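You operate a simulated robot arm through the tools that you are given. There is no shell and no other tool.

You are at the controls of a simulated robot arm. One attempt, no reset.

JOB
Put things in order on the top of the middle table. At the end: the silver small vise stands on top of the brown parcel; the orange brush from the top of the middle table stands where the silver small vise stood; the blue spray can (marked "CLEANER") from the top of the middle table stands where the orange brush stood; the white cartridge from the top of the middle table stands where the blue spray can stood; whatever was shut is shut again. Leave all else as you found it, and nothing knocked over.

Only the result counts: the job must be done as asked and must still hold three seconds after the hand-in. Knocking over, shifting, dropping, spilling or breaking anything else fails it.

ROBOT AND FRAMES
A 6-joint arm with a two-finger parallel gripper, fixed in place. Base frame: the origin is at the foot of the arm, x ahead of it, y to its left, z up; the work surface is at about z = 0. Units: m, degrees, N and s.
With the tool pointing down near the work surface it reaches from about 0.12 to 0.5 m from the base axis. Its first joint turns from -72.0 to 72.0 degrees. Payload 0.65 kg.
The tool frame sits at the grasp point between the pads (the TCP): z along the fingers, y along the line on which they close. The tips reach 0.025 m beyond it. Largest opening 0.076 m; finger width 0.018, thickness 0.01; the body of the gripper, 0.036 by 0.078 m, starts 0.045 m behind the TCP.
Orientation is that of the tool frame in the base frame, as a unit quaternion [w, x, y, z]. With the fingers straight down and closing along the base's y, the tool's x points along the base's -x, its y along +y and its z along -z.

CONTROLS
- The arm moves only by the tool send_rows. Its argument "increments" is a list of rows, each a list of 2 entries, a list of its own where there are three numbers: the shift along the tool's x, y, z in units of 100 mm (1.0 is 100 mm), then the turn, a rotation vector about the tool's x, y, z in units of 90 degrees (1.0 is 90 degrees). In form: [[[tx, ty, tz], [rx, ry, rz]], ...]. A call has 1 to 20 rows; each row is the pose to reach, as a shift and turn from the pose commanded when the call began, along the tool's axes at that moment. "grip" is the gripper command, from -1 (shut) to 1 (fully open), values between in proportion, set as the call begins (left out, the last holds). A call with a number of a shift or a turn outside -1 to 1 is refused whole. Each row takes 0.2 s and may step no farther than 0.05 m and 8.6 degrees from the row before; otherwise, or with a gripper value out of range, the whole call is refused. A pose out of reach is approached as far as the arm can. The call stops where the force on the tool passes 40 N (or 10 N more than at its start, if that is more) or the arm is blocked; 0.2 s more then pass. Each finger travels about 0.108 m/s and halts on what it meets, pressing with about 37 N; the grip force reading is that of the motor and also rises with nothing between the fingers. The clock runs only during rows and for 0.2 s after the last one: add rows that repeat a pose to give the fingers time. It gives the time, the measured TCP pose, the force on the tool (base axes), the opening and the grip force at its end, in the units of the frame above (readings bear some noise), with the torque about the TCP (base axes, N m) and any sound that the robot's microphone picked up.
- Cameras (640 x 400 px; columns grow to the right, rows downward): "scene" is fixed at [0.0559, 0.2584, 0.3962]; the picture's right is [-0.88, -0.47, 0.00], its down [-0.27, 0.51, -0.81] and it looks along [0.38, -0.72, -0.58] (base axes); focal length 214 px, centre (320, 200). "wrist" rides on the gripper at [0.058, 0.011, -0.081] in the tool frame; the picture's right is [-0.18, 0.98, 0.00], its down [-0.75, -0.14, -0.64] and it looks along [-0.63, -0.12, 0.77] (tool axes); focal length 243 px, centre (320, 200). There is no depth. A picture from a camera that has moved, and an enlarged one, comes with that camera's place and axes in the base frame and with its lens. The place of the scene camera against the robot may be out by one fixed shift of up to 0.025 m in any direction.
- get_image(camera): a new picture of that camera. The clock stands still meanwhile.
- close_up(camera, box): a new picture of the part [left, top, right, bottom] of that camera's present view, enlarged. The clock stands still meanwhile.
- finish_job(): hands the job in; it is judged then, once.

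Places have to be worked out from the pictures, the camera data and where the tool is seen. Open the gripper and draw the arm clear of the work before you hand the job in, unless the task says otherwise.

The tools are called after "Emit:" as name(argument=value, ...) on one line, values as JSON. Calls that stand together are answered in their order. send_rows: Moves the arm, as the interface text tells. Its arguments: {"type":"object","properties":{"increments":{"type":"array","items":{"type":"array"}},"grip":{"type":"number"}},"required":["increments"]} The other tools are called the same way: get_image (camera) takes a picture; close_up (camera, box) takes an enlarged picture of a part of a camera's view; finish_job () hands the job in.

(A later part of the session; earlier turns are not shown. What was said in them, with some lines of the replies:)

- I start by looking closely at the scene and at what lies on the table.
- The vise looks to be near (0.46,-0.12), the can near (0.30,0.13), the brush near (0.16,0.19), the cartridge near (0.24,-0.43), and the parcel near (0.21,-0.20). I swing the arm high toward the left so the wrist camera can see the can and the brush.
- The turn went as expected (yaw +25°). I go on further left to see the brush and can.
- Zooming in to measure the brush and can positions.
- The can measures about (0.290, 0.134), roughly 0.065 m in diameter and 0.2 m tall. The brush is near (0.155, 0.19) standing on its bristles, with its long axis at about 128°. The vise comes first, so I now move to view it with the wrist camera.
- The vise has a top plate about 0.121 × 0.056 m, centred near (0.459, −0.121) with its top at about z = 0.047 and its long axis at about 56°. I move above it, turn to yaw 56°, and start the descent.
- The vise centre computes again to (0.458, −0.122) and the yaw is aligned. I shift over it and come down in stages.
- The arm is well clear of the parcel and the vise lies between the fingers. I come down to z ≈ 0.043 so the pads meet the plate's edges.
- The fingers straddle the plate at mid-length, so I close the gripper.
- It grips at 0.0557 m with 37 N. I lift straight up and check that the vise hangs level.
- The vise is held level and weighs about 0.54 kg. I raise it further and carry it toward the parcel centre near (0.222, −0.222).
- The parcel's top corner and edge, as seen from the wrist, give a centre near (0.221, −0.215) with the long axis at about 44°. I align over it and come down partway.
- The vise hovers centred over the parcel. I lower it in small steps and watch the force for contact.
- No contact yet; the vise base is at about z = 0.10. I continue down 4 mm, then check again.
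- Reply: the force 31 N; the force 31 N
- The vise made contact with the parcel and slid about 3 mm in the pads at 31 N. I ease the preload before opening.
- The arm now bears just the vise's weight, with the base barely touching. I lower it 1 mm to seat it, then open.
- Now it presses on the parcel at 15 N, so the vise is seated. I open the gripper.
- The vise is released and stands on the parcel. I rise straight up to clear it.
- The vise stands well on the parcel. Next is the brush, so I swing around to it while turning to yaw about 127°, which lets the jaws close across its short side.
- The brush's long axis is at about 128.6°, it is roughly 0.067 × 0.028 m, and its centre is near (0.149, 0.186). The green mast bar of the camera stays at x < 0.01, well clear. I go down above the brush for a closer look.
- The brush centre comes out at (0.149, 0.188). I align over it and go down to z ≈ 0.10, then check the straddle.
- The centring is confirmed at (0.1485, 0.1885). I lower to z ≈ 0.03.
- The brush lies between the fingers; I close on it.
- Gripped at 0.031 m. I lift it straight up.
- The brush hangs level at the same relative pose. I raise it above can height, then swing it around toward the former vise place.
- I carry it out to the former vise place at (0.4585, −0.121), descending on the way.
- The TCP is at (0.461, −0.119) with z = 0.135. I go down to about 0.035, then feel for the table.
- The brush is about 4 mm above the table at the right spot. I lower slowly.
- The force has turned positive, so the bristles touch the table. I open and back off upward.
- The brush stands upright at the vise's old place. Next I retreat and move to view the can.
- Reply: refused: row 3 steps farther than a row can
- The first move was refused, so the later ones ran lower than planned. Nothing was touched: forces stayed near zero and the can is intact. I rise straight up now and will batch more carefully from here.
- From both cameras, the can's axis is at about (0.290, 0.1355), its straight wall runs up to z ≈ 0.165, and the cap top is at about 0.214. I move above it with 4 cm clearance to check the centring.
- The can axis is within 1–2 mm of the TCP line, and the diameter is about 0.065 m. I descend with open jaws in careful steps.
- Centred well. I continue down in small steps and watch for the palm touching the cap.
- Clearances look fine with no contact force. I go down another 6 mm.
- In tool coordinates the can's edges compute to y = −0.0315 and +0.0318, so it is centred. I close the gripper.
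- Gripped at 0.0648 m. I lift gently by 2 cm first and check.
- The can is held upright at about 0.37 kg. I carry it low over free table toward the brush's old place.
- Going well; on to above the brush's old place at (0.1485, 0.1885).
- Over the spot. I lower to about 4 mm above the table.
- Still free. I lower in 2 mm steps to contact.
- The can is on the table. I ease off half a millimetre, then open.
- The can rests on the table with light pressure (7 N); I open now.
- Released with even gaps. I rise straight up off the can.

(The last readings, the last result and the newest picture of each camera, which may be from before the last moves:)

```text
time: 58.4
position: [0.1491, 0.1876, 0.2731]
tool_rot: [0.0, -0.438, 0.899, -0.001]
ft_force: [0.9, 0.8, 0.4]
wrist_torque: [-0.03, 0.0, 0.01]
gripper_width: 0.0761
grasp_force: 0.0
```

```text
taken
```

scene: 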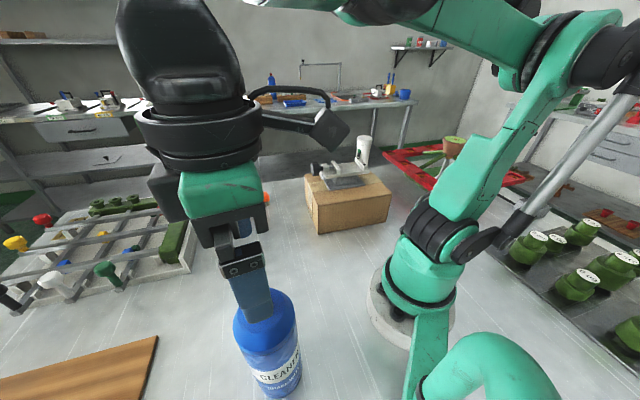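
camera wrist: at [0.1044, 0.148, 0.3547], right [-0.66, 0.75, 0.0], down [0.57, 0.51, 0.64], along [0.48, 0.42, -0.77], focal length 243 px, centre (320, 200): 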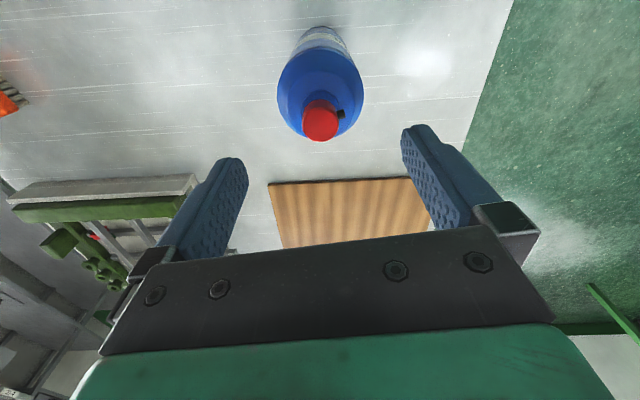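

The can stands at the brush's old place. I swing the arm at z ≈ 0.33 around toward the cartridge side, first raising it.

Emit:
send_rows(increments=[[[0, 0, -0.25], [0, 0, 0]], [[0.0, -0.1, -0.5], [0, 0, 0.06]], [[0.08, -0.4, -0.5], [0, 0, 0.13]], [[0.17, -0.7, -0.5], [0, 0, 0.2]], [[0.25, -0.94, -0.5], [0, 0, 0.266]]])

Emit:
send_rows(increments=[[[0.05, -0.24, 0], [0, 0, 0.067]], [[0.1, -0.48, 0], [0, 0, 0.133]], [[0.15, -0.72, 0], [0, 0, 0.2]], [[0.2, -0.955, 0], [0, 0, 0.267]]])

Emit:
send_rows(increments=[[[0.05, -0.24, 0], [0, 0, 0.067]], [[0.1, -0.48, 0], [0, 0, 0.133]], [[0.15, -0.72, 0], [0, 0, 0.2]], [[0.2, -0.955, 0], [0, 0, 0.267]]])

Emit:
send_rows(increments=[[[0.05, -0.24, 0], [0, 0, 0.067]], [[0.1, -0.48, 0], [0, 0, 0.133]], [[0.15, -0.72, 0], [0, 0, 0.2]], [[0.2, -0.955, 0], [0, 0, 0.267]]])

Emit:
get_image(camera="wrist")

Emit:
get_image(camera="scene")

```text
time: 59.6
position: [0.2061, 0.1082, 0.3217]
tool_rot: [0.001, -0.241, 0.971, -0.001]
ft_force: [-0.7, 0.5, -0.3]
wrist_torque: [-0.05, 0.0, -0.01]
gripper_width: 0.0757
grasp_force: 0.1
```

```text
time: 60.6
position: [0.2349, 0.0157, 0.3223]
tool_rot: [0.001, -0.032, 0.999, -0.001]
ft_force: [0.2, 0.9, -0.2]
wrist_torque: [-0.02, 0.03, 0.0]
gripper_width: 0.0761
grasp_force: 0.1
```

```text
time: 61.6
position: [0.2192, -0.0795, 0.3233]
tool_rot: [0.0, 0.175, 0.984, 0.0]
ft_force: [-0.8, 0.7, 0.6]
wrist_torque: [0.03, -0.03, 0.01]
gripper_width: 0.0757
grasp_force: 0.0
```

```text
time: 62.6
position: [0.17, -0.1635, 0.3231]
tool_rot: [0.001, 0.376, 0.926, 0.0]
ft_force: [0.2, -1.3, -0.1]
wrist_torque: [0.02, 0.01, -0.02]
gripper_width: 0.0762
grasp_force: 0.1
```

```text
taken
camera wrist: at [0.1354, -0.1148, 0.4037], right [0.82, 0.58, 0.0], down [0.44, -0.63, 0.64], along [0.37, -0.53, -0.76], focal length 243 px, centre (320, 200)
```

wrist: 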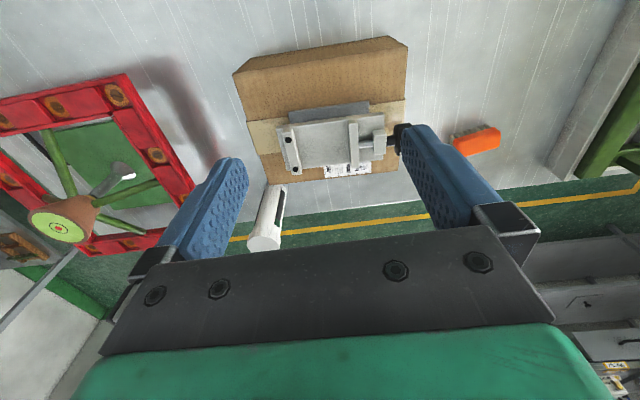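

```text
taken
```

scene: 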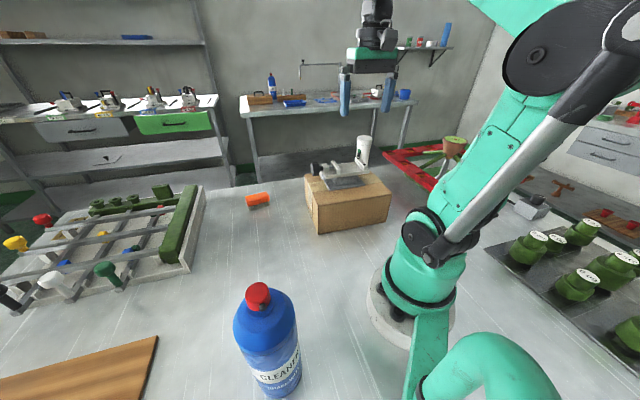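

Emit:
close_up(camera="wrist", box=[225, 160, 325, 260])

Emit:
close_up(camera="scene", box=[330, 120, 400, 190])

```text
4.00 times, centred on (275, 210) of wrist
camera zoom: at [0.1354, -0.1148, 0.4037], right [0.82, 0.58, 0.0], down [0.44, -0.63, 0.64], along [0.37, -0.53, -0.76], focal length 970 px, centre (500, 160)
```

zoom: 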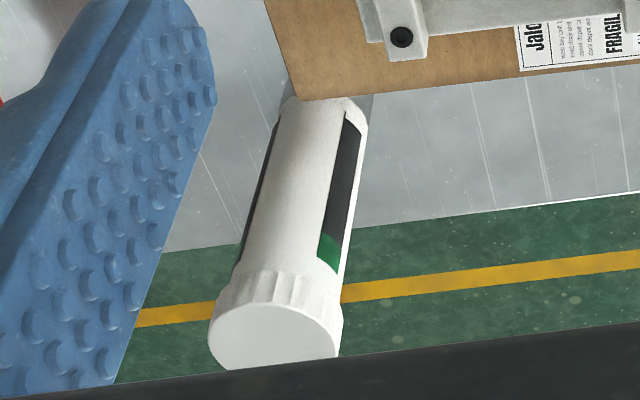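

```text
5.71 times, centred on (365, 155) of scene
camera zoom: at [0.0559, 0.2584, 0.3962], right [-0.88, -0.47, 0.0], down [-0.27, 0.51, -0.81], along [0.38, -0.72, -0.58], focal length 1226 px, centre (63, 457)
```

zoom: 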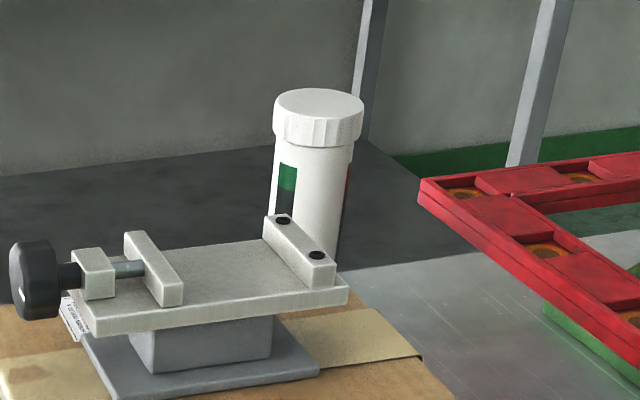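

The cartridge is a white cylinder with a slightly wider cap, close to the table edge; the red frame is well to its side. I move closer to measure it.

Emit:
send_rows(increments=[[[-0.25, -0.19, 0.05], [0, 0, 0.035]], [[-0.5, -0.38, 0.1], [0, 0, 0.07]], [[-0.75, -0.57, 0.15], [0, 0, 0.105]], [[-0.985, -0.756, 0.2], [0, 0, 0.142]], [[-0.985, -0.756, 0.2], [0, 0, 0.142]]])

Emit:
get_image(camera="wrist")

Emit:
close_up(camera="wrist", box=[250, 90, 390, 240])

```text
time: 63.8
position: [0.1867, -0.2863, 0.3031]
tool_rot: [0.001, 0.477, 0.879, -0.001]
ft_force: [-0.2, 0.4, 0.5]
wrist_torque: [0.0, -0.03, -0.04]
gripper_width: 0.076
grasp_force: 0.1
```

```text
taken
camera wrist: at [0.1638, -0.232, 0.3835], right [0.92, 0.38, 0.0], down [0.29, -0.71, 0.64], along [0.25, -0.6, -0.76], focal length 243 px, centre (320, 200)
```

wrist: 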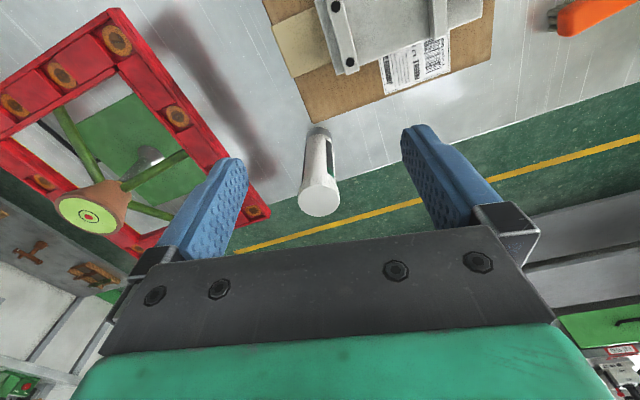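

```text
2.67 times, centred on (320, 165) of wrist
camera zoom: at [0.1638, -0.232, 0.3835], right [0.92, 0.38, 0.0], down [0.29, -0.71, 0.64], along [0.25, -0.6, -0.76], focal length 647 px, centre (320, 293)
```

zoom: 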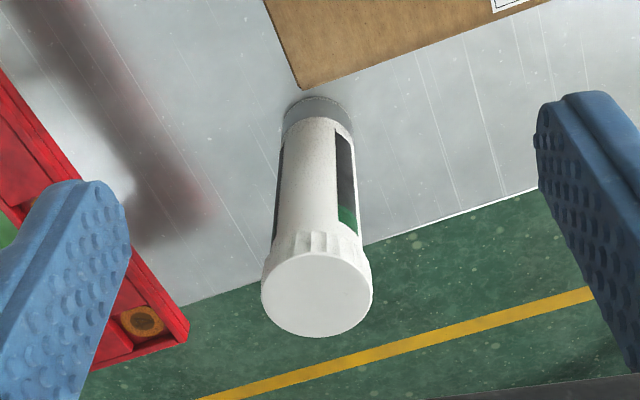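

The cartridge axis is at about (0.234, −0.4045), with cap top z ≈ 0.162 and cap diameter ≈ 0.05. I will grip it on the cap, and approach above it in two moves.

Emit:
send_rows(increments=[[[-0.27, -0.06, 0.05], [0, 0, 0]], [[-0.53, -0.11, 0.1], [0, 0, 0]], [[-0.8, -0.16, 0.15], [0, 0, 0]], [[-0.8, -0.16, 0.15], [0, 0, 0]]])

Emit:
get_image(camera="wrist")

Emit:
get_image(camera="scene")

```text
time: 64.8
position: [0.2145, -0.3537, 0.2843]
tool_rot: [0.001, 0.476, 0.879, 0.0]
ft_force: [0.5, 0.1, 0.4]
wrist_torque: [-0.02, -0.01, -0.02]
gripper_width: 0.0763
grasp_force: 0.0
out of reach, approached as far as the arm can: row 3, 4
```

```text
taken
camera wrist: at [0.192, -0.3005, 0.3655], right [0.92, 0.38, 0.0], down [0.29, -0.71, 0.64], along [0.25, -0.59, -0.76], focal length 243 px, centre (320, 200)
```

wrist: 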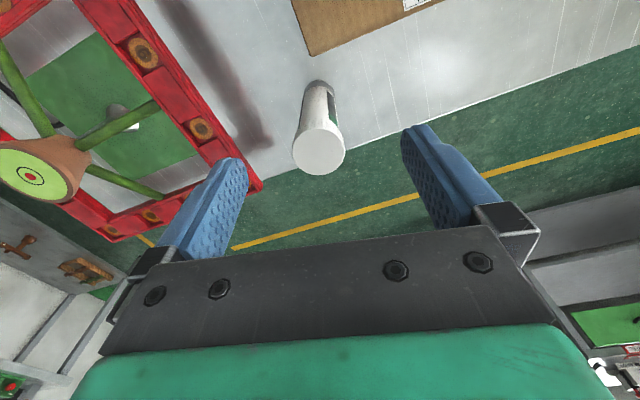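

```text
taken
```

scene: 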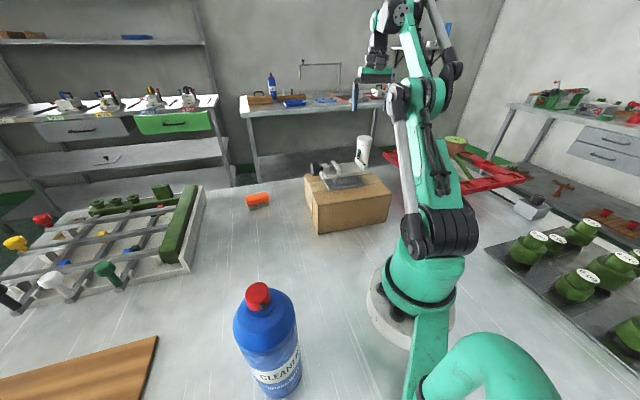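

At this height the arm's reach ends near r = 0.414. I come lower first and then further out, stopping with the tips still above the cap.

Emit:
send_rows(increments=[[[0, 0, 0.25], [0, 0, 0]], [[0, 0, 0.5], [0, 0, 0]], [[-0.15, -0.03, 0.6], [0, 0, 0]], [[-0.15, -0.03, 0.6], [0, 0, 0]]])

Emit:
get_image(camera="wrist")

Emit:
close_up(camera="scene", box=[300, 60, 460, 240])

```text
time: 65.8
position: [0.2199, -0.3678, 0.2241]
tool_rot: [0.001, 0.477, 0.879, 0.0]
ft_force: [-0.1, 0.8, 0.2]
wrist_torque: [0.01, -0.02, -0.02]
gripper_width: 0.076
grasp_force: 0.1
```

```text
taken
camera wrist: at [0.1973, -0.3135, 0.3056], right [0.92, 0.38, 0.0], down [0.29, -0.71, 0.64], along [0.25, -0.59, -0.76], focal length 243 px, centre (320, 200)
```

wrist: 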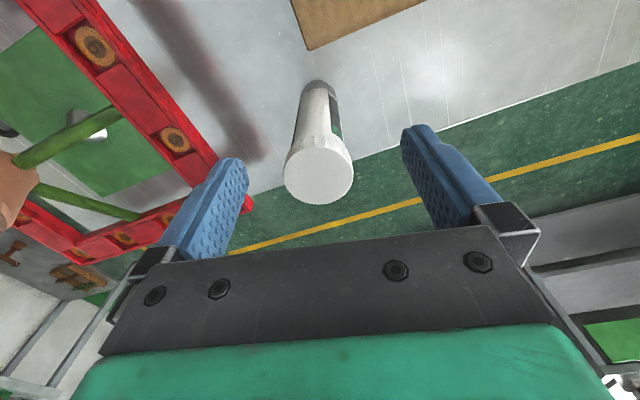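

```text
2.22 times, centred on (380, 150) of scene
camera zoom: at [0.0559, 0.2584, 0.3962], right [-0.88, -0.47, 0.0], down [-0.27, 0.51, -0.81], along [0.38, -0.72, -0.58], focal length 477 px, centre (187, 311)
```

zoom: 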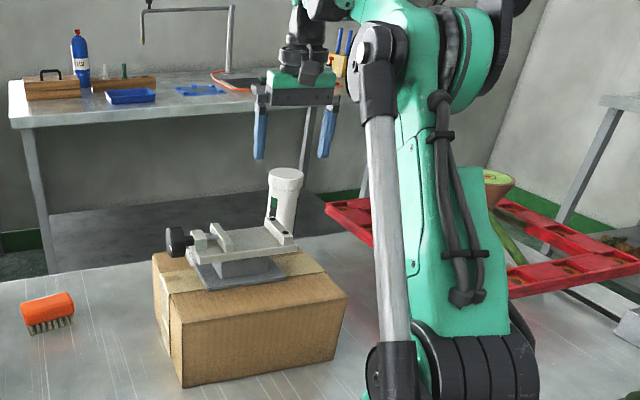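

Emit:
close_up(camera="wrist", box=[260, 70, 380, 215])

```text
2.76 times, centred on (320, 142) of wrist
camera zoom: at [0.1973, -0.3135, 0.3056], right [0.92, 0.38, 0.0], down [0.29, -0.71, 0.64], along [0.25, -0.59, -0.76], focal length 669 px, centre (320, 359)
```

zoom: 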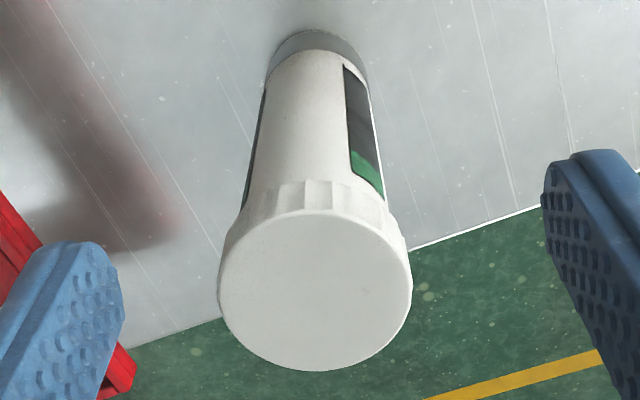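

The cartridge axis is confirmed at (0.2333, −0.4035). I move directly above it at z ≈ 0.197, with the tips about 1 cm above the cap top.

Emit:
send_rows(increments=[[[-0.05, -0.01, 0.15], [0, 0, 0]], [[-0.15, -0.03, 0.27], [0, 0, 0]], [[-0.26, -0.06, 0.27], [0, 0, 0]], [[-0.372, -0.082, 0.27], [0, 0, 0]], [[-0.372, -0.082, 0.27], [0, 0, 0]]])

Emit:
get_image(camera="wrist")

Emit:
close_up(camera="scene", box=[300, 60, 460, 240])

```text
time: 67.0
position: [0.2333, -0.4031, 0.1985]
tool_rot: [0.001, 0.476, 0.879, -0.001]
ft_force: [0.2, 0.1, 0.3]
wrist_torque: [0.0, 0.01, -0.02]
gripper_width: 0.0755
grasp_force: 0.0
```

```text
taken
camera wrist: at [0.2109, -0.3493, 0.2799], right [0.92, 0.38, 0.0], down [0.29, -0.71, 0.64], along [0.25, -0.6, -0.76], focal length 243 px, centre (320, 200)
```

wrist: 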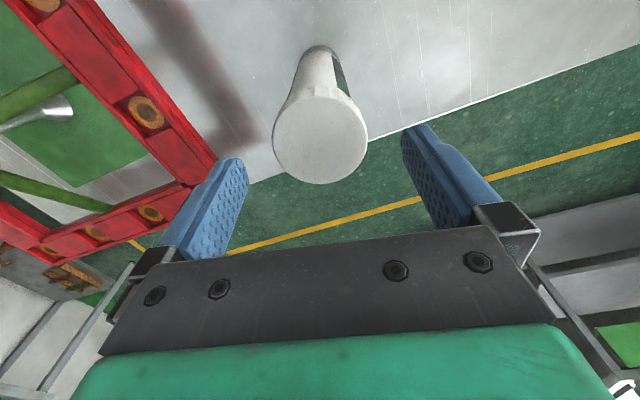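

```text
2.22 times, centred on (380, 150) of scene
camera zoom: at [0.0559, 0.2584, 0.3962], right [-0.88, -0.47, 0.0], down [-0.27, 0.51, -0.81], along [0.38, -0.72, -0.58], focal length 477 px, centre (187, 311)
```

zoom: 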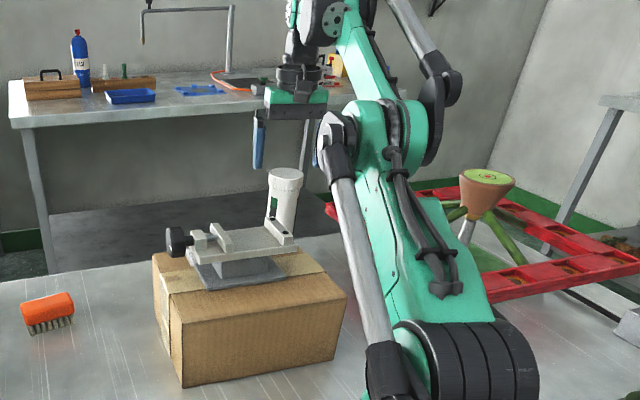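

Centred (cap at column 320). I lower to z ≈ 0.148 around the cap.

Emit:
send_rows(increments=[[[0.01, 0, 0.12], [0, 0, 0]], [[0.015, 0, 0.25], [0, 0, 0]], [[0.015, 0, 0.38], [0, 0, 0]], [[0.015, 0, 0.5], [0, 0, 0]], [[0.015, 0, 0.5], [0, 0, 0]]])

Emit:
get_image(camera="wrist")

Emit:
close_up(camera="scene", box=[320, 100, 420, 200])

```text
time: 68.2
position: [0.2313, -0.4036, 0.1484]
tool_rot: [0.001, 0.477, 0.879, 0.0]
ft_force: [0.1, 0.6, 0.6]
wrist_torque: [0.03, 0.0, -0.01]
gripper_width: 0.076
grasp_force: 0.0
```

```text
taken
camera wrist: at [0.209, -0.3491, 0.2295], right [0.92, 0.38, 0.0], down [0.29, -0.71, 0.64], along [0.25, -0.59, -0.76], focal length 243 px, centre (320, 200)
```

wrist: 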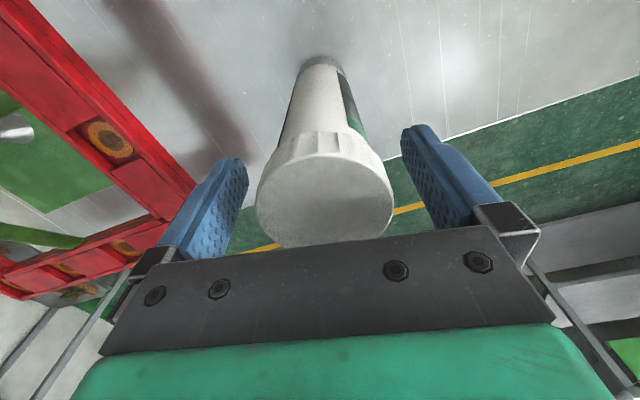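

```text
4.00 times, centred on (370, 150) of scene
camera zoom: at [0.0559, 0.2584, 0.3962], right [-0.88, -0.47, 0.0], down [-0.27, 0.51, -0.81], along [0.38, -0.72, -0.58], focal length 858 px, centre (120, 400)
```

zoom: 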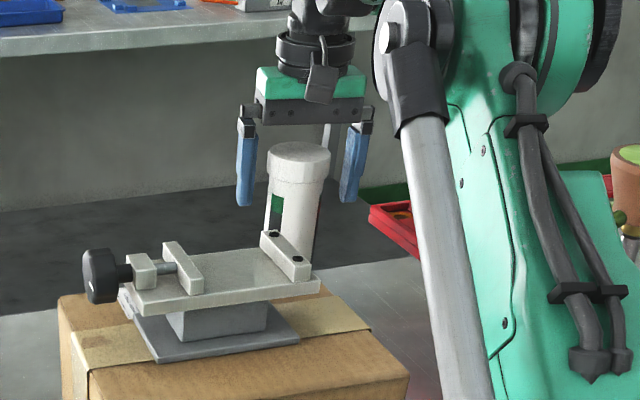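

The cap sits about 2.5 mm toward +y of the tool. I nudge to centre, then close.

Emit:
send_rows(increments=[[[0.02, 0.022, 0], [0, 0, 0]], [[0.02, 0.022, 0], [0, 0, 0]]])

Emit:
close_up(camera="wrist", box=[160, 30, 480, 250])

```text
time: 68.8
position: [0.2331, -0.4015, 0.1484]
tool_rot: [0.001, 0.476, 0.88, 0.0]
ft_force: [0.4, -0.1, -0.6]
wrist_torque: [-0.03, 0.05, -0.01]
gripper_width: 0.076
grasp_force: 0.0
```

```text
1.82 times, centred on (320, 140) of wrist
camera zoom: at [0.2099, -0.3459, 0.2298], right [0.92, 0.38, 0.0], down [0.29, -0.71, 0.64], along [0.25, -0.59, -0.76], focal length 441 px, centre (320, 309)
```

zoom: 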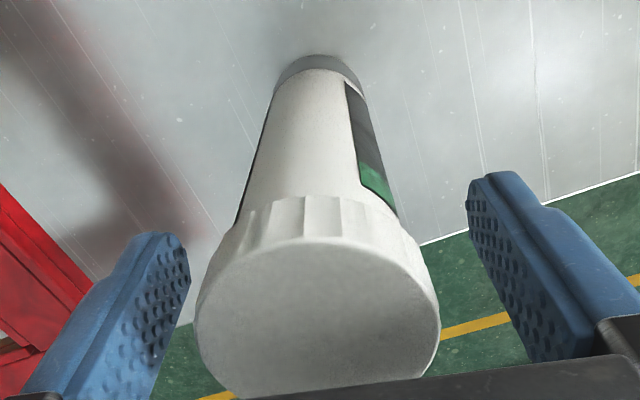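

Now centred to within a millimetre. I close the gripper on the cap.

Emit:
send_rows(increments=[[[0, 0, 0], [0, 0, 0]], [[0, 0, 0], [0, 0, 0]], [[0, 0, 0], [0, 0, 0]], [[0, 0, 0], [0, 0, 0]]], grip=-1)

Emit:
close_up(camera="wrist", box=[160, 30, 480, 250])

```text
time: 69.8
position: [0.2328, -0.3995, 0.1481]
tool_rot: [0.001, 0.477, 0.879, -0.001]
ft_force: [-1.5, -0.7, 0.9]
wrist_torque: [-0.01, 0.0, -0.01]
gripper_width: 0.0512
grasp_force: 36.6
```

```text
1.82 times, centred on (320, 140) of wrist
camera zoom: at [0.2099, -0.3459, 0.2298], right [0.92, 0.38, 0.0], down [0.29, -0.71, 0.64], along [0.25, -0.59, -0.76], focal length 441 px, centre (320, 309)
```

zoom: 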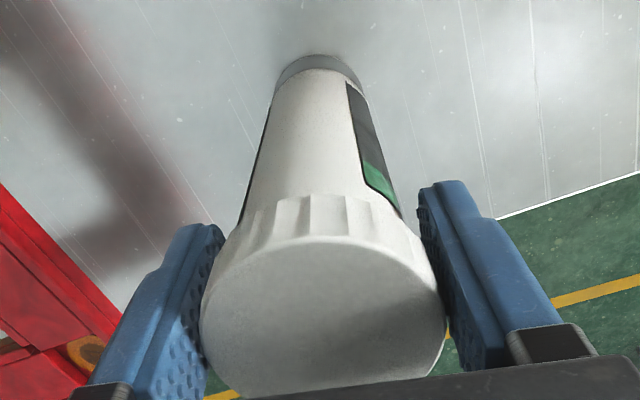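

Gripped at 0.051 m. I lift 2 cm and check.

Emit:
send_rows(increments=[[[0, 0, -0.05], [0, 0, 0]], [[0, 0, -0.12], [0, 0, 0]], [[0, 0, -0.2], [0, 0, 0]], [[0, 0, -0.2], [0, 0, 0]]])

Emit:
get_image(camera="wrist")

Emit:
close_up(camera="scene", box=[300, 80, 440, 220])

```text
time: 70.8
position: [0.2335, -0.3998, 0.1691]
tool_rot: [0.0, 0.477, 0.879, -0.001]
ft_force: [0.4, 0.5, -2.4]
wrist_torque: [0.0, 0.0, 0.0]
gripper_width: 0.0509
grasp_force: 37.1
```

```text
taken
camera wrist: at [0.2099, -0.3455, 0.2505], right [0.92, 0.38, 0.0], down [0.29, -0.71, 0.64], along [0.25, -0.59, -0.76], focal length 243 px, centre (320, 200)
```

wrist: 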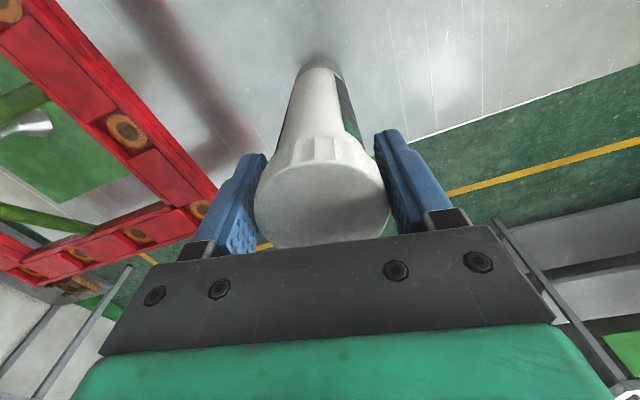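

```text
2.86 times, centred on (370, 150) of scene
camera zoom: at [0.0559, 0.2584, 0.3962], right [-0.88, -0.47, 0.0], down [-0.27, 0.51, -0.81], along [0.38, -0.72, -0.58], focal length 613 px, centre (177, 343)
```

zoom: 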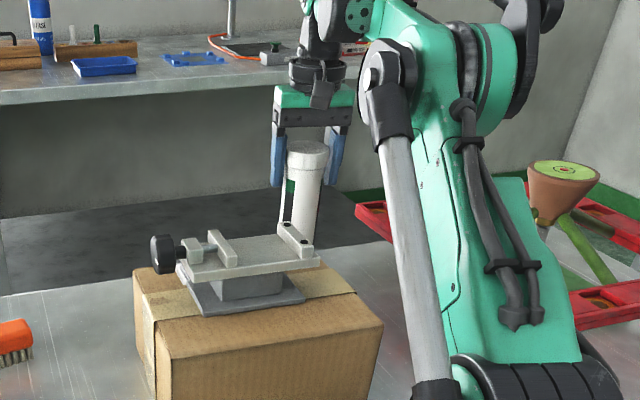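

The cartridge is held upright at about 0.24 kg. I raise it to z ≈ 0.20 and move parallel to the parcel's outer edge, about 4 cm clear of it.

Emit:
send_rows(increments=[[[0, 0, -0.15], [0, 0, 0]], [[0, 0, -0.3], [0, 0, 0]], [[0, 0, -0.3], [0, 0, 0]]])

Emit:
get_image(camera="wrist")

```text
time: 71.6
position: [0.2325, -0.4, 0.1987]
tool_rot: [0.0, 0.477, 0.879, 0.0]
ft_force: [0.7, -0.3, -1.8]
wrist_torque: [0.02, -0.01, -0.03]
gripper_width: 0.0513
grasp_force: 36.4
```

```text
taken
camera wrist: at [0.2104, -0.3455, 0.2799], right [0.92, 0.38, 0.0], down [0.29, -0.71, 0.64], along [0.25, -0.59, -0.76], focal length 243 px, centre (320, 200)
```

wrist: 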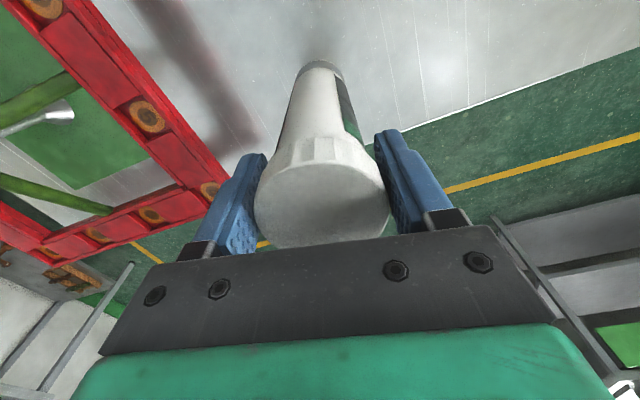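

The cartridge base is now about 5 cm up. I move along the outer side of the parcel.

Emit:
send_rows(increments=[[[0.05, 0.25, 0], [0, 0, -0.053]], [[0.1, 0.5, 0], [0, 0, -0.106]], [[0.14, 0.74, 0], [0, 0, -0.158]], [[0.19, 0.98, 0], [0, 0, -0.211]]])

Emit:
get_image(camera="wrist")

Emit:
get_image(camera="scene")

```text
time: 72.6
position: [0.304, -0.3302, 0.198]
tool_rot: [0.001, 0.323, 0.946, -0.001]
ft_force: [0.4, -0.7, -1.6]
wrist_torque: [-0.01, -0.01, 0.02]
gripper_width: 0.0511
grasp_force: 36.7
```

```text
taken
camera wrist: at [0.2643, -0.2862, 0.2794], right [0.75, 0.66, 0.0], down [0.51, -0.57, 0.64], along [0.43, -0.48, -0.76], focal length 243 px, centre (320, 200)
```

wrist: 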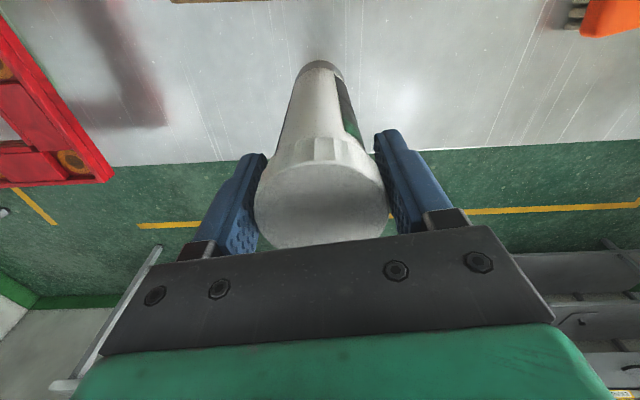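

```text
taken
```

scene: 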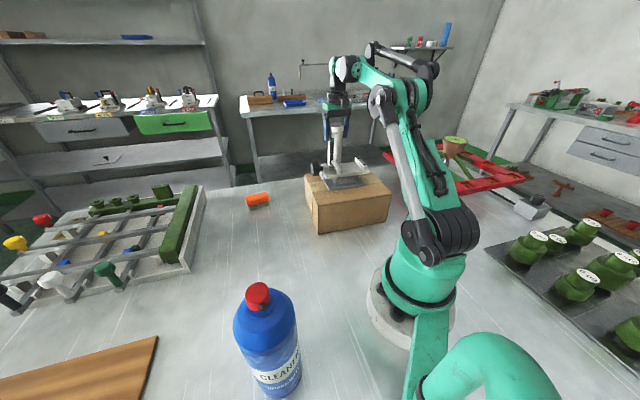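

All clear. Next 10 cm along the same line.

Emit:
send_rows(increments=[[[-0.035, 0.25, 0], [0, 0, -0.053]], [[-0.07, 0.5, 0], [0, 0, -0.106]], [[-0.105, 0.74, 0], [0, 0, -0.158]], [[-0.139, 0.99, 0], [0, 0, -0.211]]])

Emit:
get_image(camera="wrist")

Emit:
get_image(camera="scene")

```text
time: 73.6
position: [0.378, -0.2597, 0.1993]
tool_rot: [0.001, 0.164, 0.986, 0.0]
ft_force: [-0.2, 0.6, -2.2]
wrist_torque: [-0.01, 0.02, 0.01]
gripper_width: 0.0508
grasp_force: 37.3
```

```text
taken
camera wrist: at [0.3244, -0.2313, 0.2808], right [0.49, 0.87, 0.0], down [0.67, -0.38, 0.64], along [0.56, -0.32, -0.76], focal length 243 px, centre (320, 200)
```

wrist: 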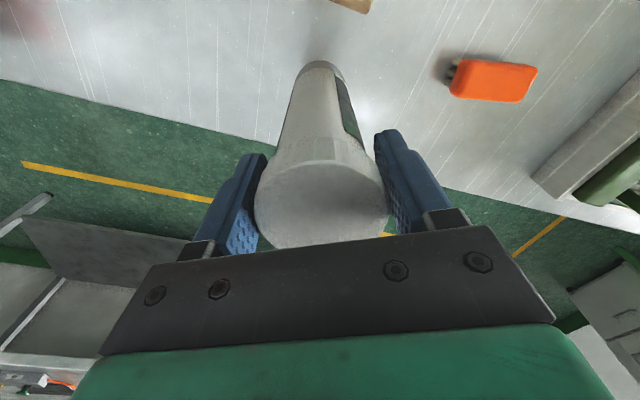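

```text
taken
```

scene: 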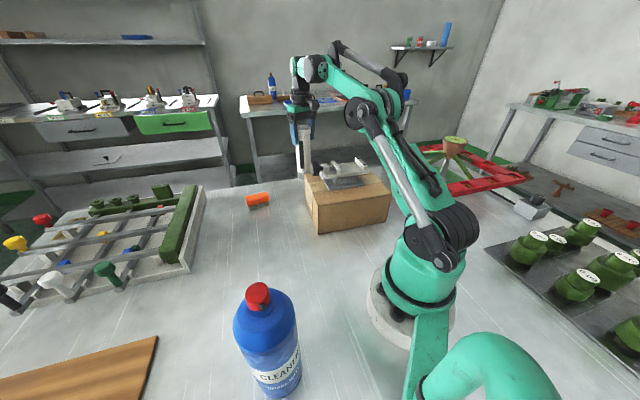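

I now pass between the parcel corner and the brush, rising slightly as the radius shrinks.

Emit:
send_rows(increments=[[[0.04, 0.22, -0.06], [0, 0, 0]], [[0.08, 0.45, -0.12], [0, 0, 0]], [[0.12, 0.68, -0.18], [0, 0, 0]], [[0.15, 0.9, -0.25], [0, 0, 0]]])

Emit:
get_image(camera="wrist")

```text
time: 74.6
position: [0.3923, -0.1689, 0.224]
tool_rot: [0.001, 0.165, 0.986, 0.0]
ft_force: [0.1, -1.2, -1.8]
wrist_torque: [0.04, -0.01, 0.01]
gripper_width: 0.0508
grasp_force: 36.7
```

```text
taken
camera wrist: at [0.3405, -0.1406, 0.3058], right [0.49, 0.87, 0.0], down [0.67, -0.38, 0.64], along [0.56, -0.32, -0.76], focal length 243 px, centre (320, 200)
```

wrist: 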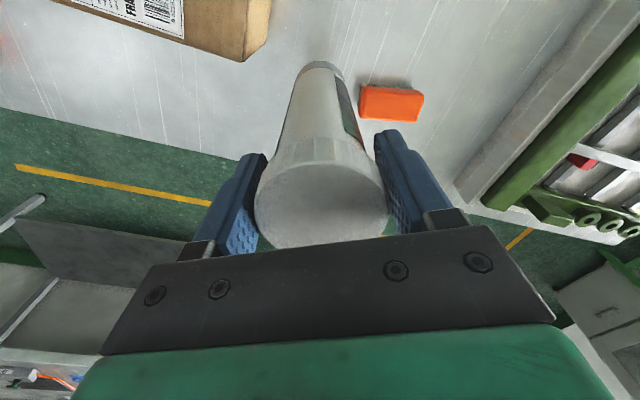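

Clear of both. Continuing inward to (0.36, −0.08, 0.25) with yaw turning to 0°.

Emit:
send_rows(increments=[[[0.15, 0.18, -0.06], [0, 0, -0.053]], [[0.3, 0.37, -0.12], [0, 0, -0.106]], [[0.45, 0.55, -0.18], [0, 0, -0.158]], [[0.59, 0.738, -0.25], [0, 0, -0.21]]])

Emit:
get_image(camera="scene")

```text
time: 75.6
position: [0.3601, -0.0784, 0.25]
tool_rot: [0.001, 0.0, 1.0, -0.002]
ft_force: [-0.2, -0.3, -2.4]
wrist_torque: [-0.02, -0.02, -0.02]
gripper_width: 0.0512
grasp_force: 37.2
```

```text
taken
```

scene: 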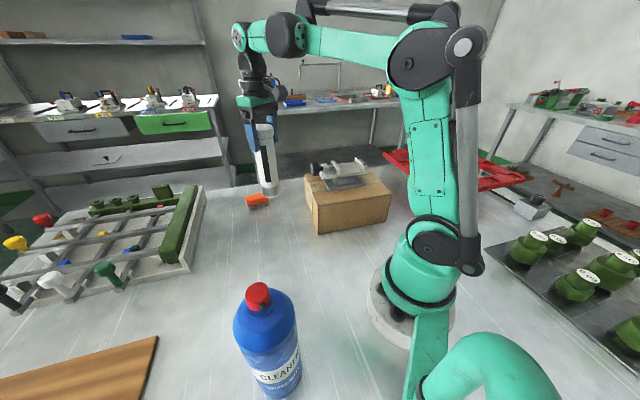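

Now carry it on toward the can's old place at (0.289, 0.1345).

Emit:
send_rows(increments=[[[0.08, 0.32, 0.03], [0, 0, 0]], [[0.16, 0.64, 0.07], [0, 0, 0]], [[0.25, 0.95, 0.1], [0, 0, 0]]])

Emit:
send_rows(increments=[[[0.08, 0.32, 0.03], [0, 0, 0]], [[0.16, 0.64, 0.07], [0, 0, 0]], [[0.25, 0.95, 0.1], [0, 0, 0]], [[0.25, 0.95, 0.1], [0, 0, 0]]])

Emit:
get_image(camera="wrist")

Emit:
get_image(camera="scene")

```text
time: 76.4
position: [0.3349, 0.015, 0.2387]
tool_rot: [0.001, 0.0, 1.0, 0.0]
ft_force: [-0.4, 0.1, -2.6]
wrist_torque: [0.0, 0.04, 0.0]
gripper_width: 0.0507
grasp_force: 37.0
```

```text
time: 77.4
position: [0.3117, 0.1101, 0.2281]
tool_rot: [0.001, 0.001, 1.0, -0.001]
ft_force: [-0.1, -0.3, -1.6]
wrist_torque: [-0.01, -0.01, 0.03]
gripper_width: 0.0509
grasp_force: 36.9
```

```text
taken
camera wrist: at [0.2531, 0.1201, 0.3088], right [0.18, 0.98, 0.0], down [0.75, -0.14, 0.64], along [0.63, -0.12, -0.76], focal length 243 px, centre (320, 200)
```

wrist: 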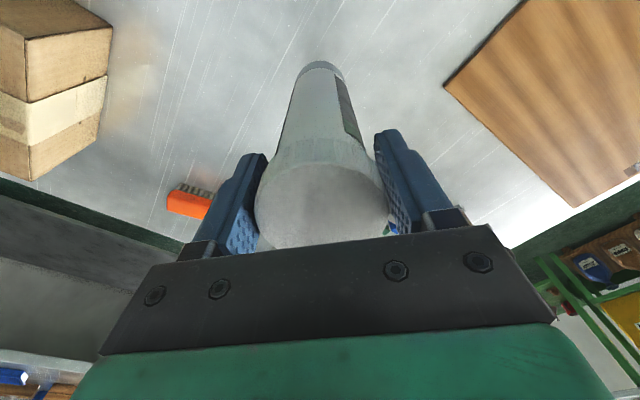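

```text
taken
```

scene: 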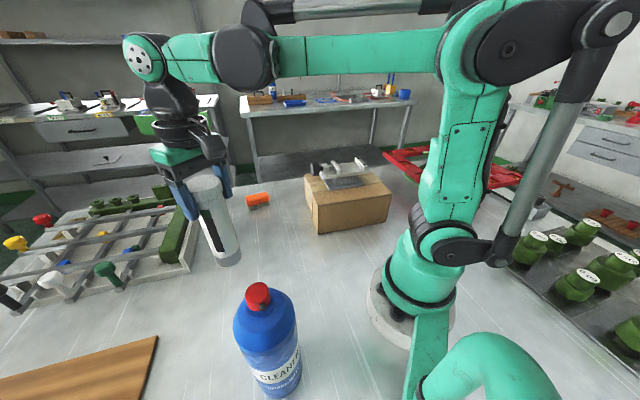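

Emit:
send_rows(increments=[[[0.11, 0.12, 0], [0, 0, 0]], [[0.227, 0.244, 0], [0, 0, 0]], [[0.227, 0.244, 0.25], [0, 0, 0]], [[0.227, 0.244, 0.5], [0, 0, 0]], [[0.227, 0.244, 0.7], [0, 0, 0]], [[0.227, 0.244, 0.74], [0, 0, 0]], [[0.227, 0.244, 0.74], [0, 0, 0]]])

Emit:
get_image(camera="wrist")

Emit:
close_up(camera="scene", box=[130, 140, 330, 340])

```text
time: 79.0
position: [0.2883, 0.132, 0.1535]
tool_rot: [0.001, 0.0, 1.0, 0.0]
ft_force: [1.4, 0.1, -3.1]
wrist_torque: [0.0, 0.0, -0.03]
gripper_width: 0.0509
grasp_force: 36.8
```

```text
taken
camera wrist: at [0.2289, 0.1433, 0.2347], right [0.18, 0.98, 0.0], down [0.75, -0.14, 0.64], along [0.63, -0.12, -0.76], focal length 243 px, centre (320, 200)
```

wrist: 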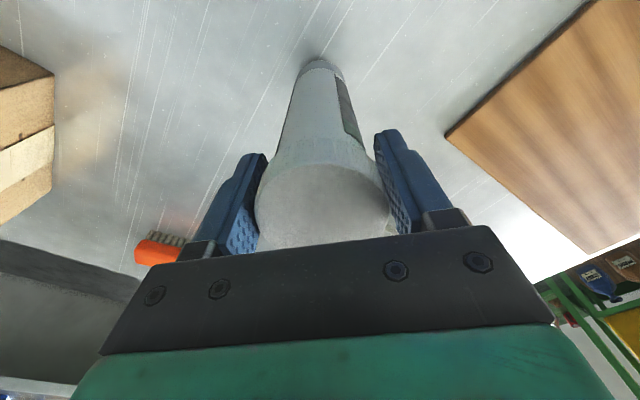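

```text
2.00 times, centred on (230, 240) of scene
camera zoom: at [0.0559, 0.2584, 0.3962], right [-0.88, -0.47, 0.0], down [-0.27, 0.51, -0.81], along [0.38, -0.72, -0.58], focal length 429 px, centre (500, 120)
```

zoom: 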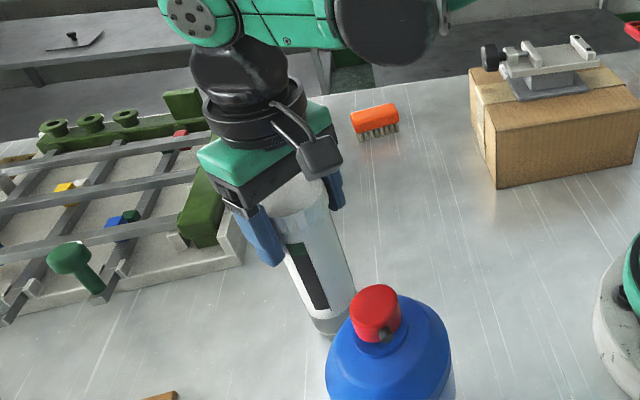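

The TCP is about 1–1.5 mm short of the can's old axis. I correct that and lower slowly toward contact, expected at z ≈ 0.148.

Emit:
send_rows(increments=[[[-0.01, 0.014, 0.01], [0, 0, 0]], [[-0.01, 0.014, 0.03], [0, 0, 0]], [[-0.01, 0.014, 0.03], [0, 0, 0]]])

```text
time: 79.8
position: [0.2885, 0.1348, 0.1505]
tool_rot: [0.001, -0.001, 1.0, -0.001]
ft_force: [-0.3, 0.4, -1.5]
wrist_torque: [0.0, 0.03, -0.01]
gripper_width: 0.0509
grasp_force: 37.1
```

Emit:
send_rows(increments=[[[0, 0, 0.01], [0, 0, 0]], [[0, 0, 0.015], [0, 0, 0]]])

```text
time: 80.4
position: [0.2885, 0.1335, 0.1499]
tool_rot: [0.002, 0.0, 1.0, -0.001]
ft_force: [-0.6, -0.2, -1.6]
wrist_torque: [0.01, 0.02, -0.01]
gripper_width: 0.0509
grasp_force: 37.0
```

Emit:
send_rows(increments=[[[0, 0, 0.006], [0, 0, 0]], [[0, 0, 0.01], [0, 0, 0]]])

```text
time: 81.0
position: [0.2883, 0.1335, 0.1486]
tool_rot: [0.001, -0.002, 1.0, -0.001]
ft_force: [-0.4, 1.0, 0.0]
wrist_torque: [0.02, 0.0, -0.01]
gripper_width: 0.0507
grasp_force: 36.7
```

The force has risen to 0, so contact is beginning. One more small step.

Emit:
send_rows(increments=[[[0, 0, 0.004], [0, 0, 0]], [[0, 0, 0.004], [0, 0, 0]]])

```text
time: 81.6
position: [0.2878, 0.1343, 0.1484]
tool_rot: [0.001, 0.0, 1.0, -0.001]
ft_force: [0.6, -0.5, 1.2]
wrist_torque: [0.01, -0.09, 0.04]
gripper_width: 0.051
grasp_force: 36.8
```

The cartridge now rests on the table (force +1.2 N). I open the gripper.

Emit:
send_rows(increments=[[[0, 0, 0], [0, 0, 0]], [[0, 0, 0], [0, 0, 0]], [[0, 0, 0], [0, 0, 0]]], grip=1)

Emit:
get_image(camera="wrist")

Emit:
close_up(camera="scene", box=[130, 140, 330, 340])

```text
time: 82.4
position: [0.2878, 0.1343, 0.1495]
tool_rot: [0.0, -0.001, 1.0, -0.001]
ft_force: [-0.8, 0.4, 1.2]
wrist_torque: [0.01, 0.02, 0.02]
gripper_width: 0.076
grasp_force: 0.1
```

```text
taken
camera wrist: at [0.2297, 0.1443, 0.2297], right [0.18, 0.98, 0.0], down [0.75, -0.14, 0.64], along [0.63, -0.12, -0.76], focal length 243 px, centre (320, 200)
```

wrist: 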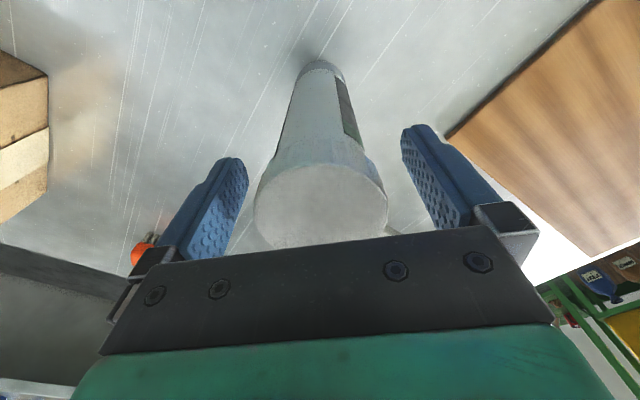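

```text
2.00 times, centred on (230, 240) of scene
camera zoom: at [0.0559, 0.2584, 0.3962], right [-0.88, -0.47, 0.0], down [-0.27, 0.51, -0.81], along [0.38, -0.72, -0.58], focal length 429 px, centre (500, 120)
```

zoom: 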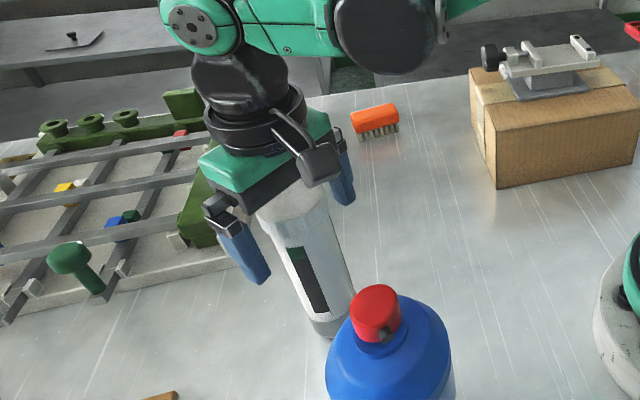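

The cartridge stands free with gaps on both sides. I rise straight up.

Emit:
send_rows(increments=[[[0, 0, -0.1], [0, 0, 0]], [[0, 0, -0.3], [0, 0, 0]], [[0, 0, -0.55], [0, 0, 0]], [[0, 0, -0.8], [0, 0, 0]], [[0, 0, -1.0], [0, 0, 0]]])

Emit:
get_image(camera="wrist")

Emit:
get_image(camera="scene")

```text
time: 83.6
position: [0.2871, 0.1356, 0.2494]
tool_rot: [0.001, 0.0, 1.0, -0.001]
ft_force: [0.2, -0.4, 0.7]
wrist_torque: [-0.01, 0.0, -0.03]
gripper_width: 0.0758
grasp_force: 0.0
```

```text
taken
camera wrist: at [0.2292, 0.1452, 0.33], right [0.18, 0.98, 0.0], down [0.75, -0.14, 0.64], along [0.63, -0.12, -0.76], focal length 243 px, centre (320, 200)
```

wrist: 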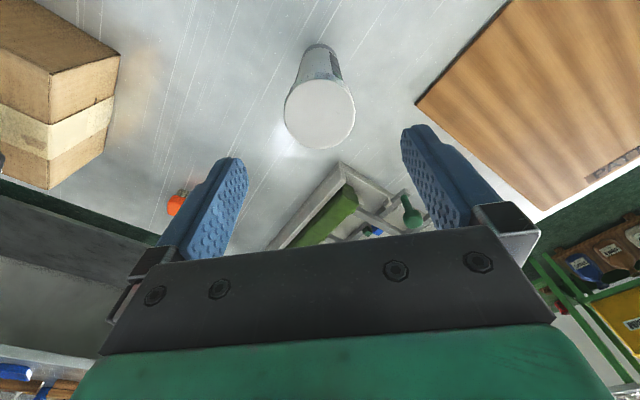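

```text
taken
```

scene: 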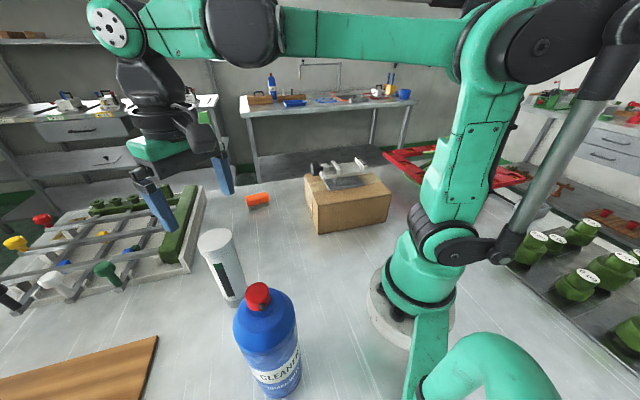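

All four items are placed. I raise the arm and take it clear, back near its starting pose.

Emit:
send_rows(increments=[[[0, 0, -0.33], [0, 0, 0]], [[0, 0, -0.66], [0, 0, 0]], [[0, 0, -1.0], [0, 0, 0]]])

Emit:
send_rows(increments=[[[0.1, -0.3, 0], [0, 0, 0]], [[0.2, -0.6, 0], [0, 0, 0]], [[0.3, -0.9, 0], [0, 0, 0]]])

Emit:
send_rows(increments=[[[0.1, -0.3, 0], [0, 0, 0]], [[0.2, -0.6, 0], [0, 0, 0]], [[0.3, -0.9, 0], [0, 0, 0]]])

Emit:
get_image(camera="scene")

Emit:
get_image(camera="wrist")

```text
time: 84.4
position: [0.287, 0.1341, 0.3475]
tool_rot: [0.001, 0.0, 1.0, -0.001]
ft_force: [0.0, -0.9, -1.0]
wrist_torque: [0.0, -0.01, 0.02]
gripper_width: 0.0761
grasp_force: 0.1
```

```text
time: 85.2
position: [0.2561, 0.0435, 0.3487]
tool_rot: [0.001, 0.0, 1.0, -0.001]
ft_force: [0.1, 0.4, 0.4]
wrist_torque: [0.01, 0.01, 0.01]
gripper_width: 0.0759
grasp_force: 0.0
```

```text
time: 86.0
position: [0.228, -0.0474, 0.3525]
tool_rot: [0.001, 0.0, 1.0, -0.001]
ft_force: [-0.1, 0.3, 0.0]
wrist_torque: [0.02, 0.01, -0.01]
gripper_width: 0.0763
grasp_force: 0.1
```

```text
taken
```

scene: 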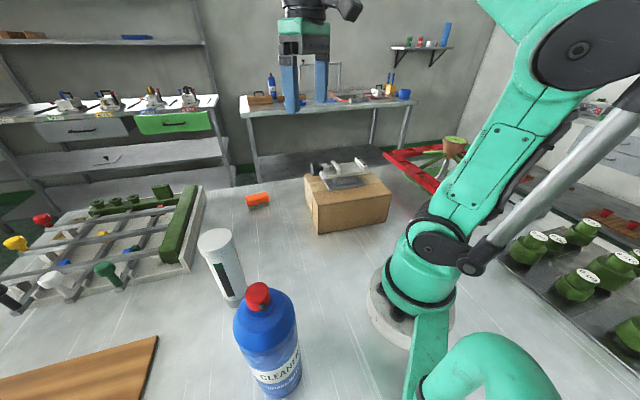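

```text
taken
camera wrist: at [0.1694, -0.0369, 0.4319], right [0.18, 0.98, 0.0], down [0.75, -0.14, 0.64], along [0.63, -0.12, -0.76], focal length 243 px, centre (320, 200)
```

wrist: 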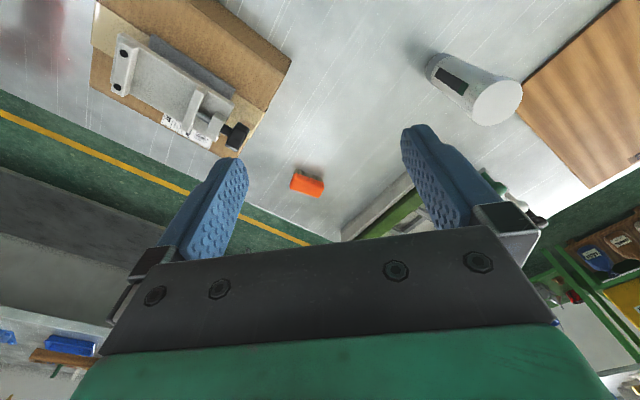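

Everything looks right. A last close check of the whole arrangement before handing in.

Emit:
close_up(camera="scene", box=[180, 140, 420, 300])

Emit:
close_up(camera="scene", box=[160, 200, 400, 400])

```text
2.50 times, centred on (300, 220) of scene
camera zoom: at [0.0559, 0.2584, 0.3962], right [-0.88, -0.47, 0.0], down [-0.27, 0.51, -0.81], along [0.38, -0.72, -0.58], focal length 536 px, centre (370, 150)
```

zoom: 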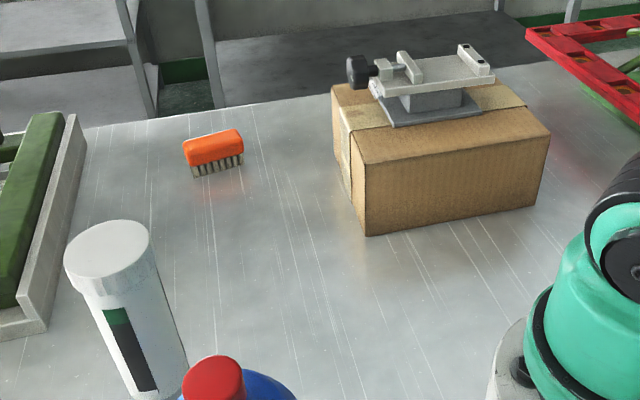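

```text
2.00 times, centred on (280, 300) of scene
camera zoom: at [0.0559, 0.2584, 0.3962], right [-0.88, -0.47, 0.0], down [-0.27, 0.51, -0.81], along [0.38, -0.72, -0.58], focal length 429 px, centre (400, 0)
```

zoom: 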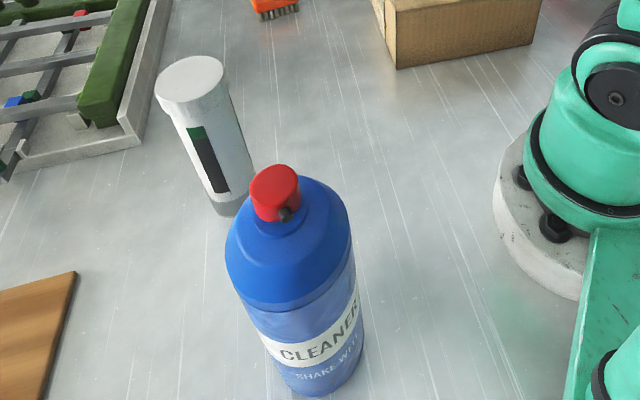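

The vise is on the parcel, the brush is where the vise stood, the can is where the brush stood, and the cartridge is where the can stood. All of them are upright, nothing else was disturbed, and the gripper is open and clear. I hand the job in.

Emit:
finish_job()

```text
The job is handed in.
```

The job is handed in, and the table is arranged as you asked. The last pictures show every item upright. The grader's verdict hasn't come back.

- **Vise:** it stands near the centre of the parcel's top.
- **Brush:** it stands on its bristles where the vise was, within about 2 mm by my measurements.
- **Spray can:** it stands where the brush was, also within about 2 mm.
- **Cartridge:** it stands where the spray can was, within about 1 mm.

While setting the vise down I pressed on the parcel with about 31 N for a moment. The parcel looks unmoved in the pictures.

After placing the brush, one move was refused, so the next ones ran lower than planned and passed close to the can. Nothing was touched.

I opened nothing, so nothing needed shutting again. The gripper is open and the arm is clear of the table, near its starting pose.
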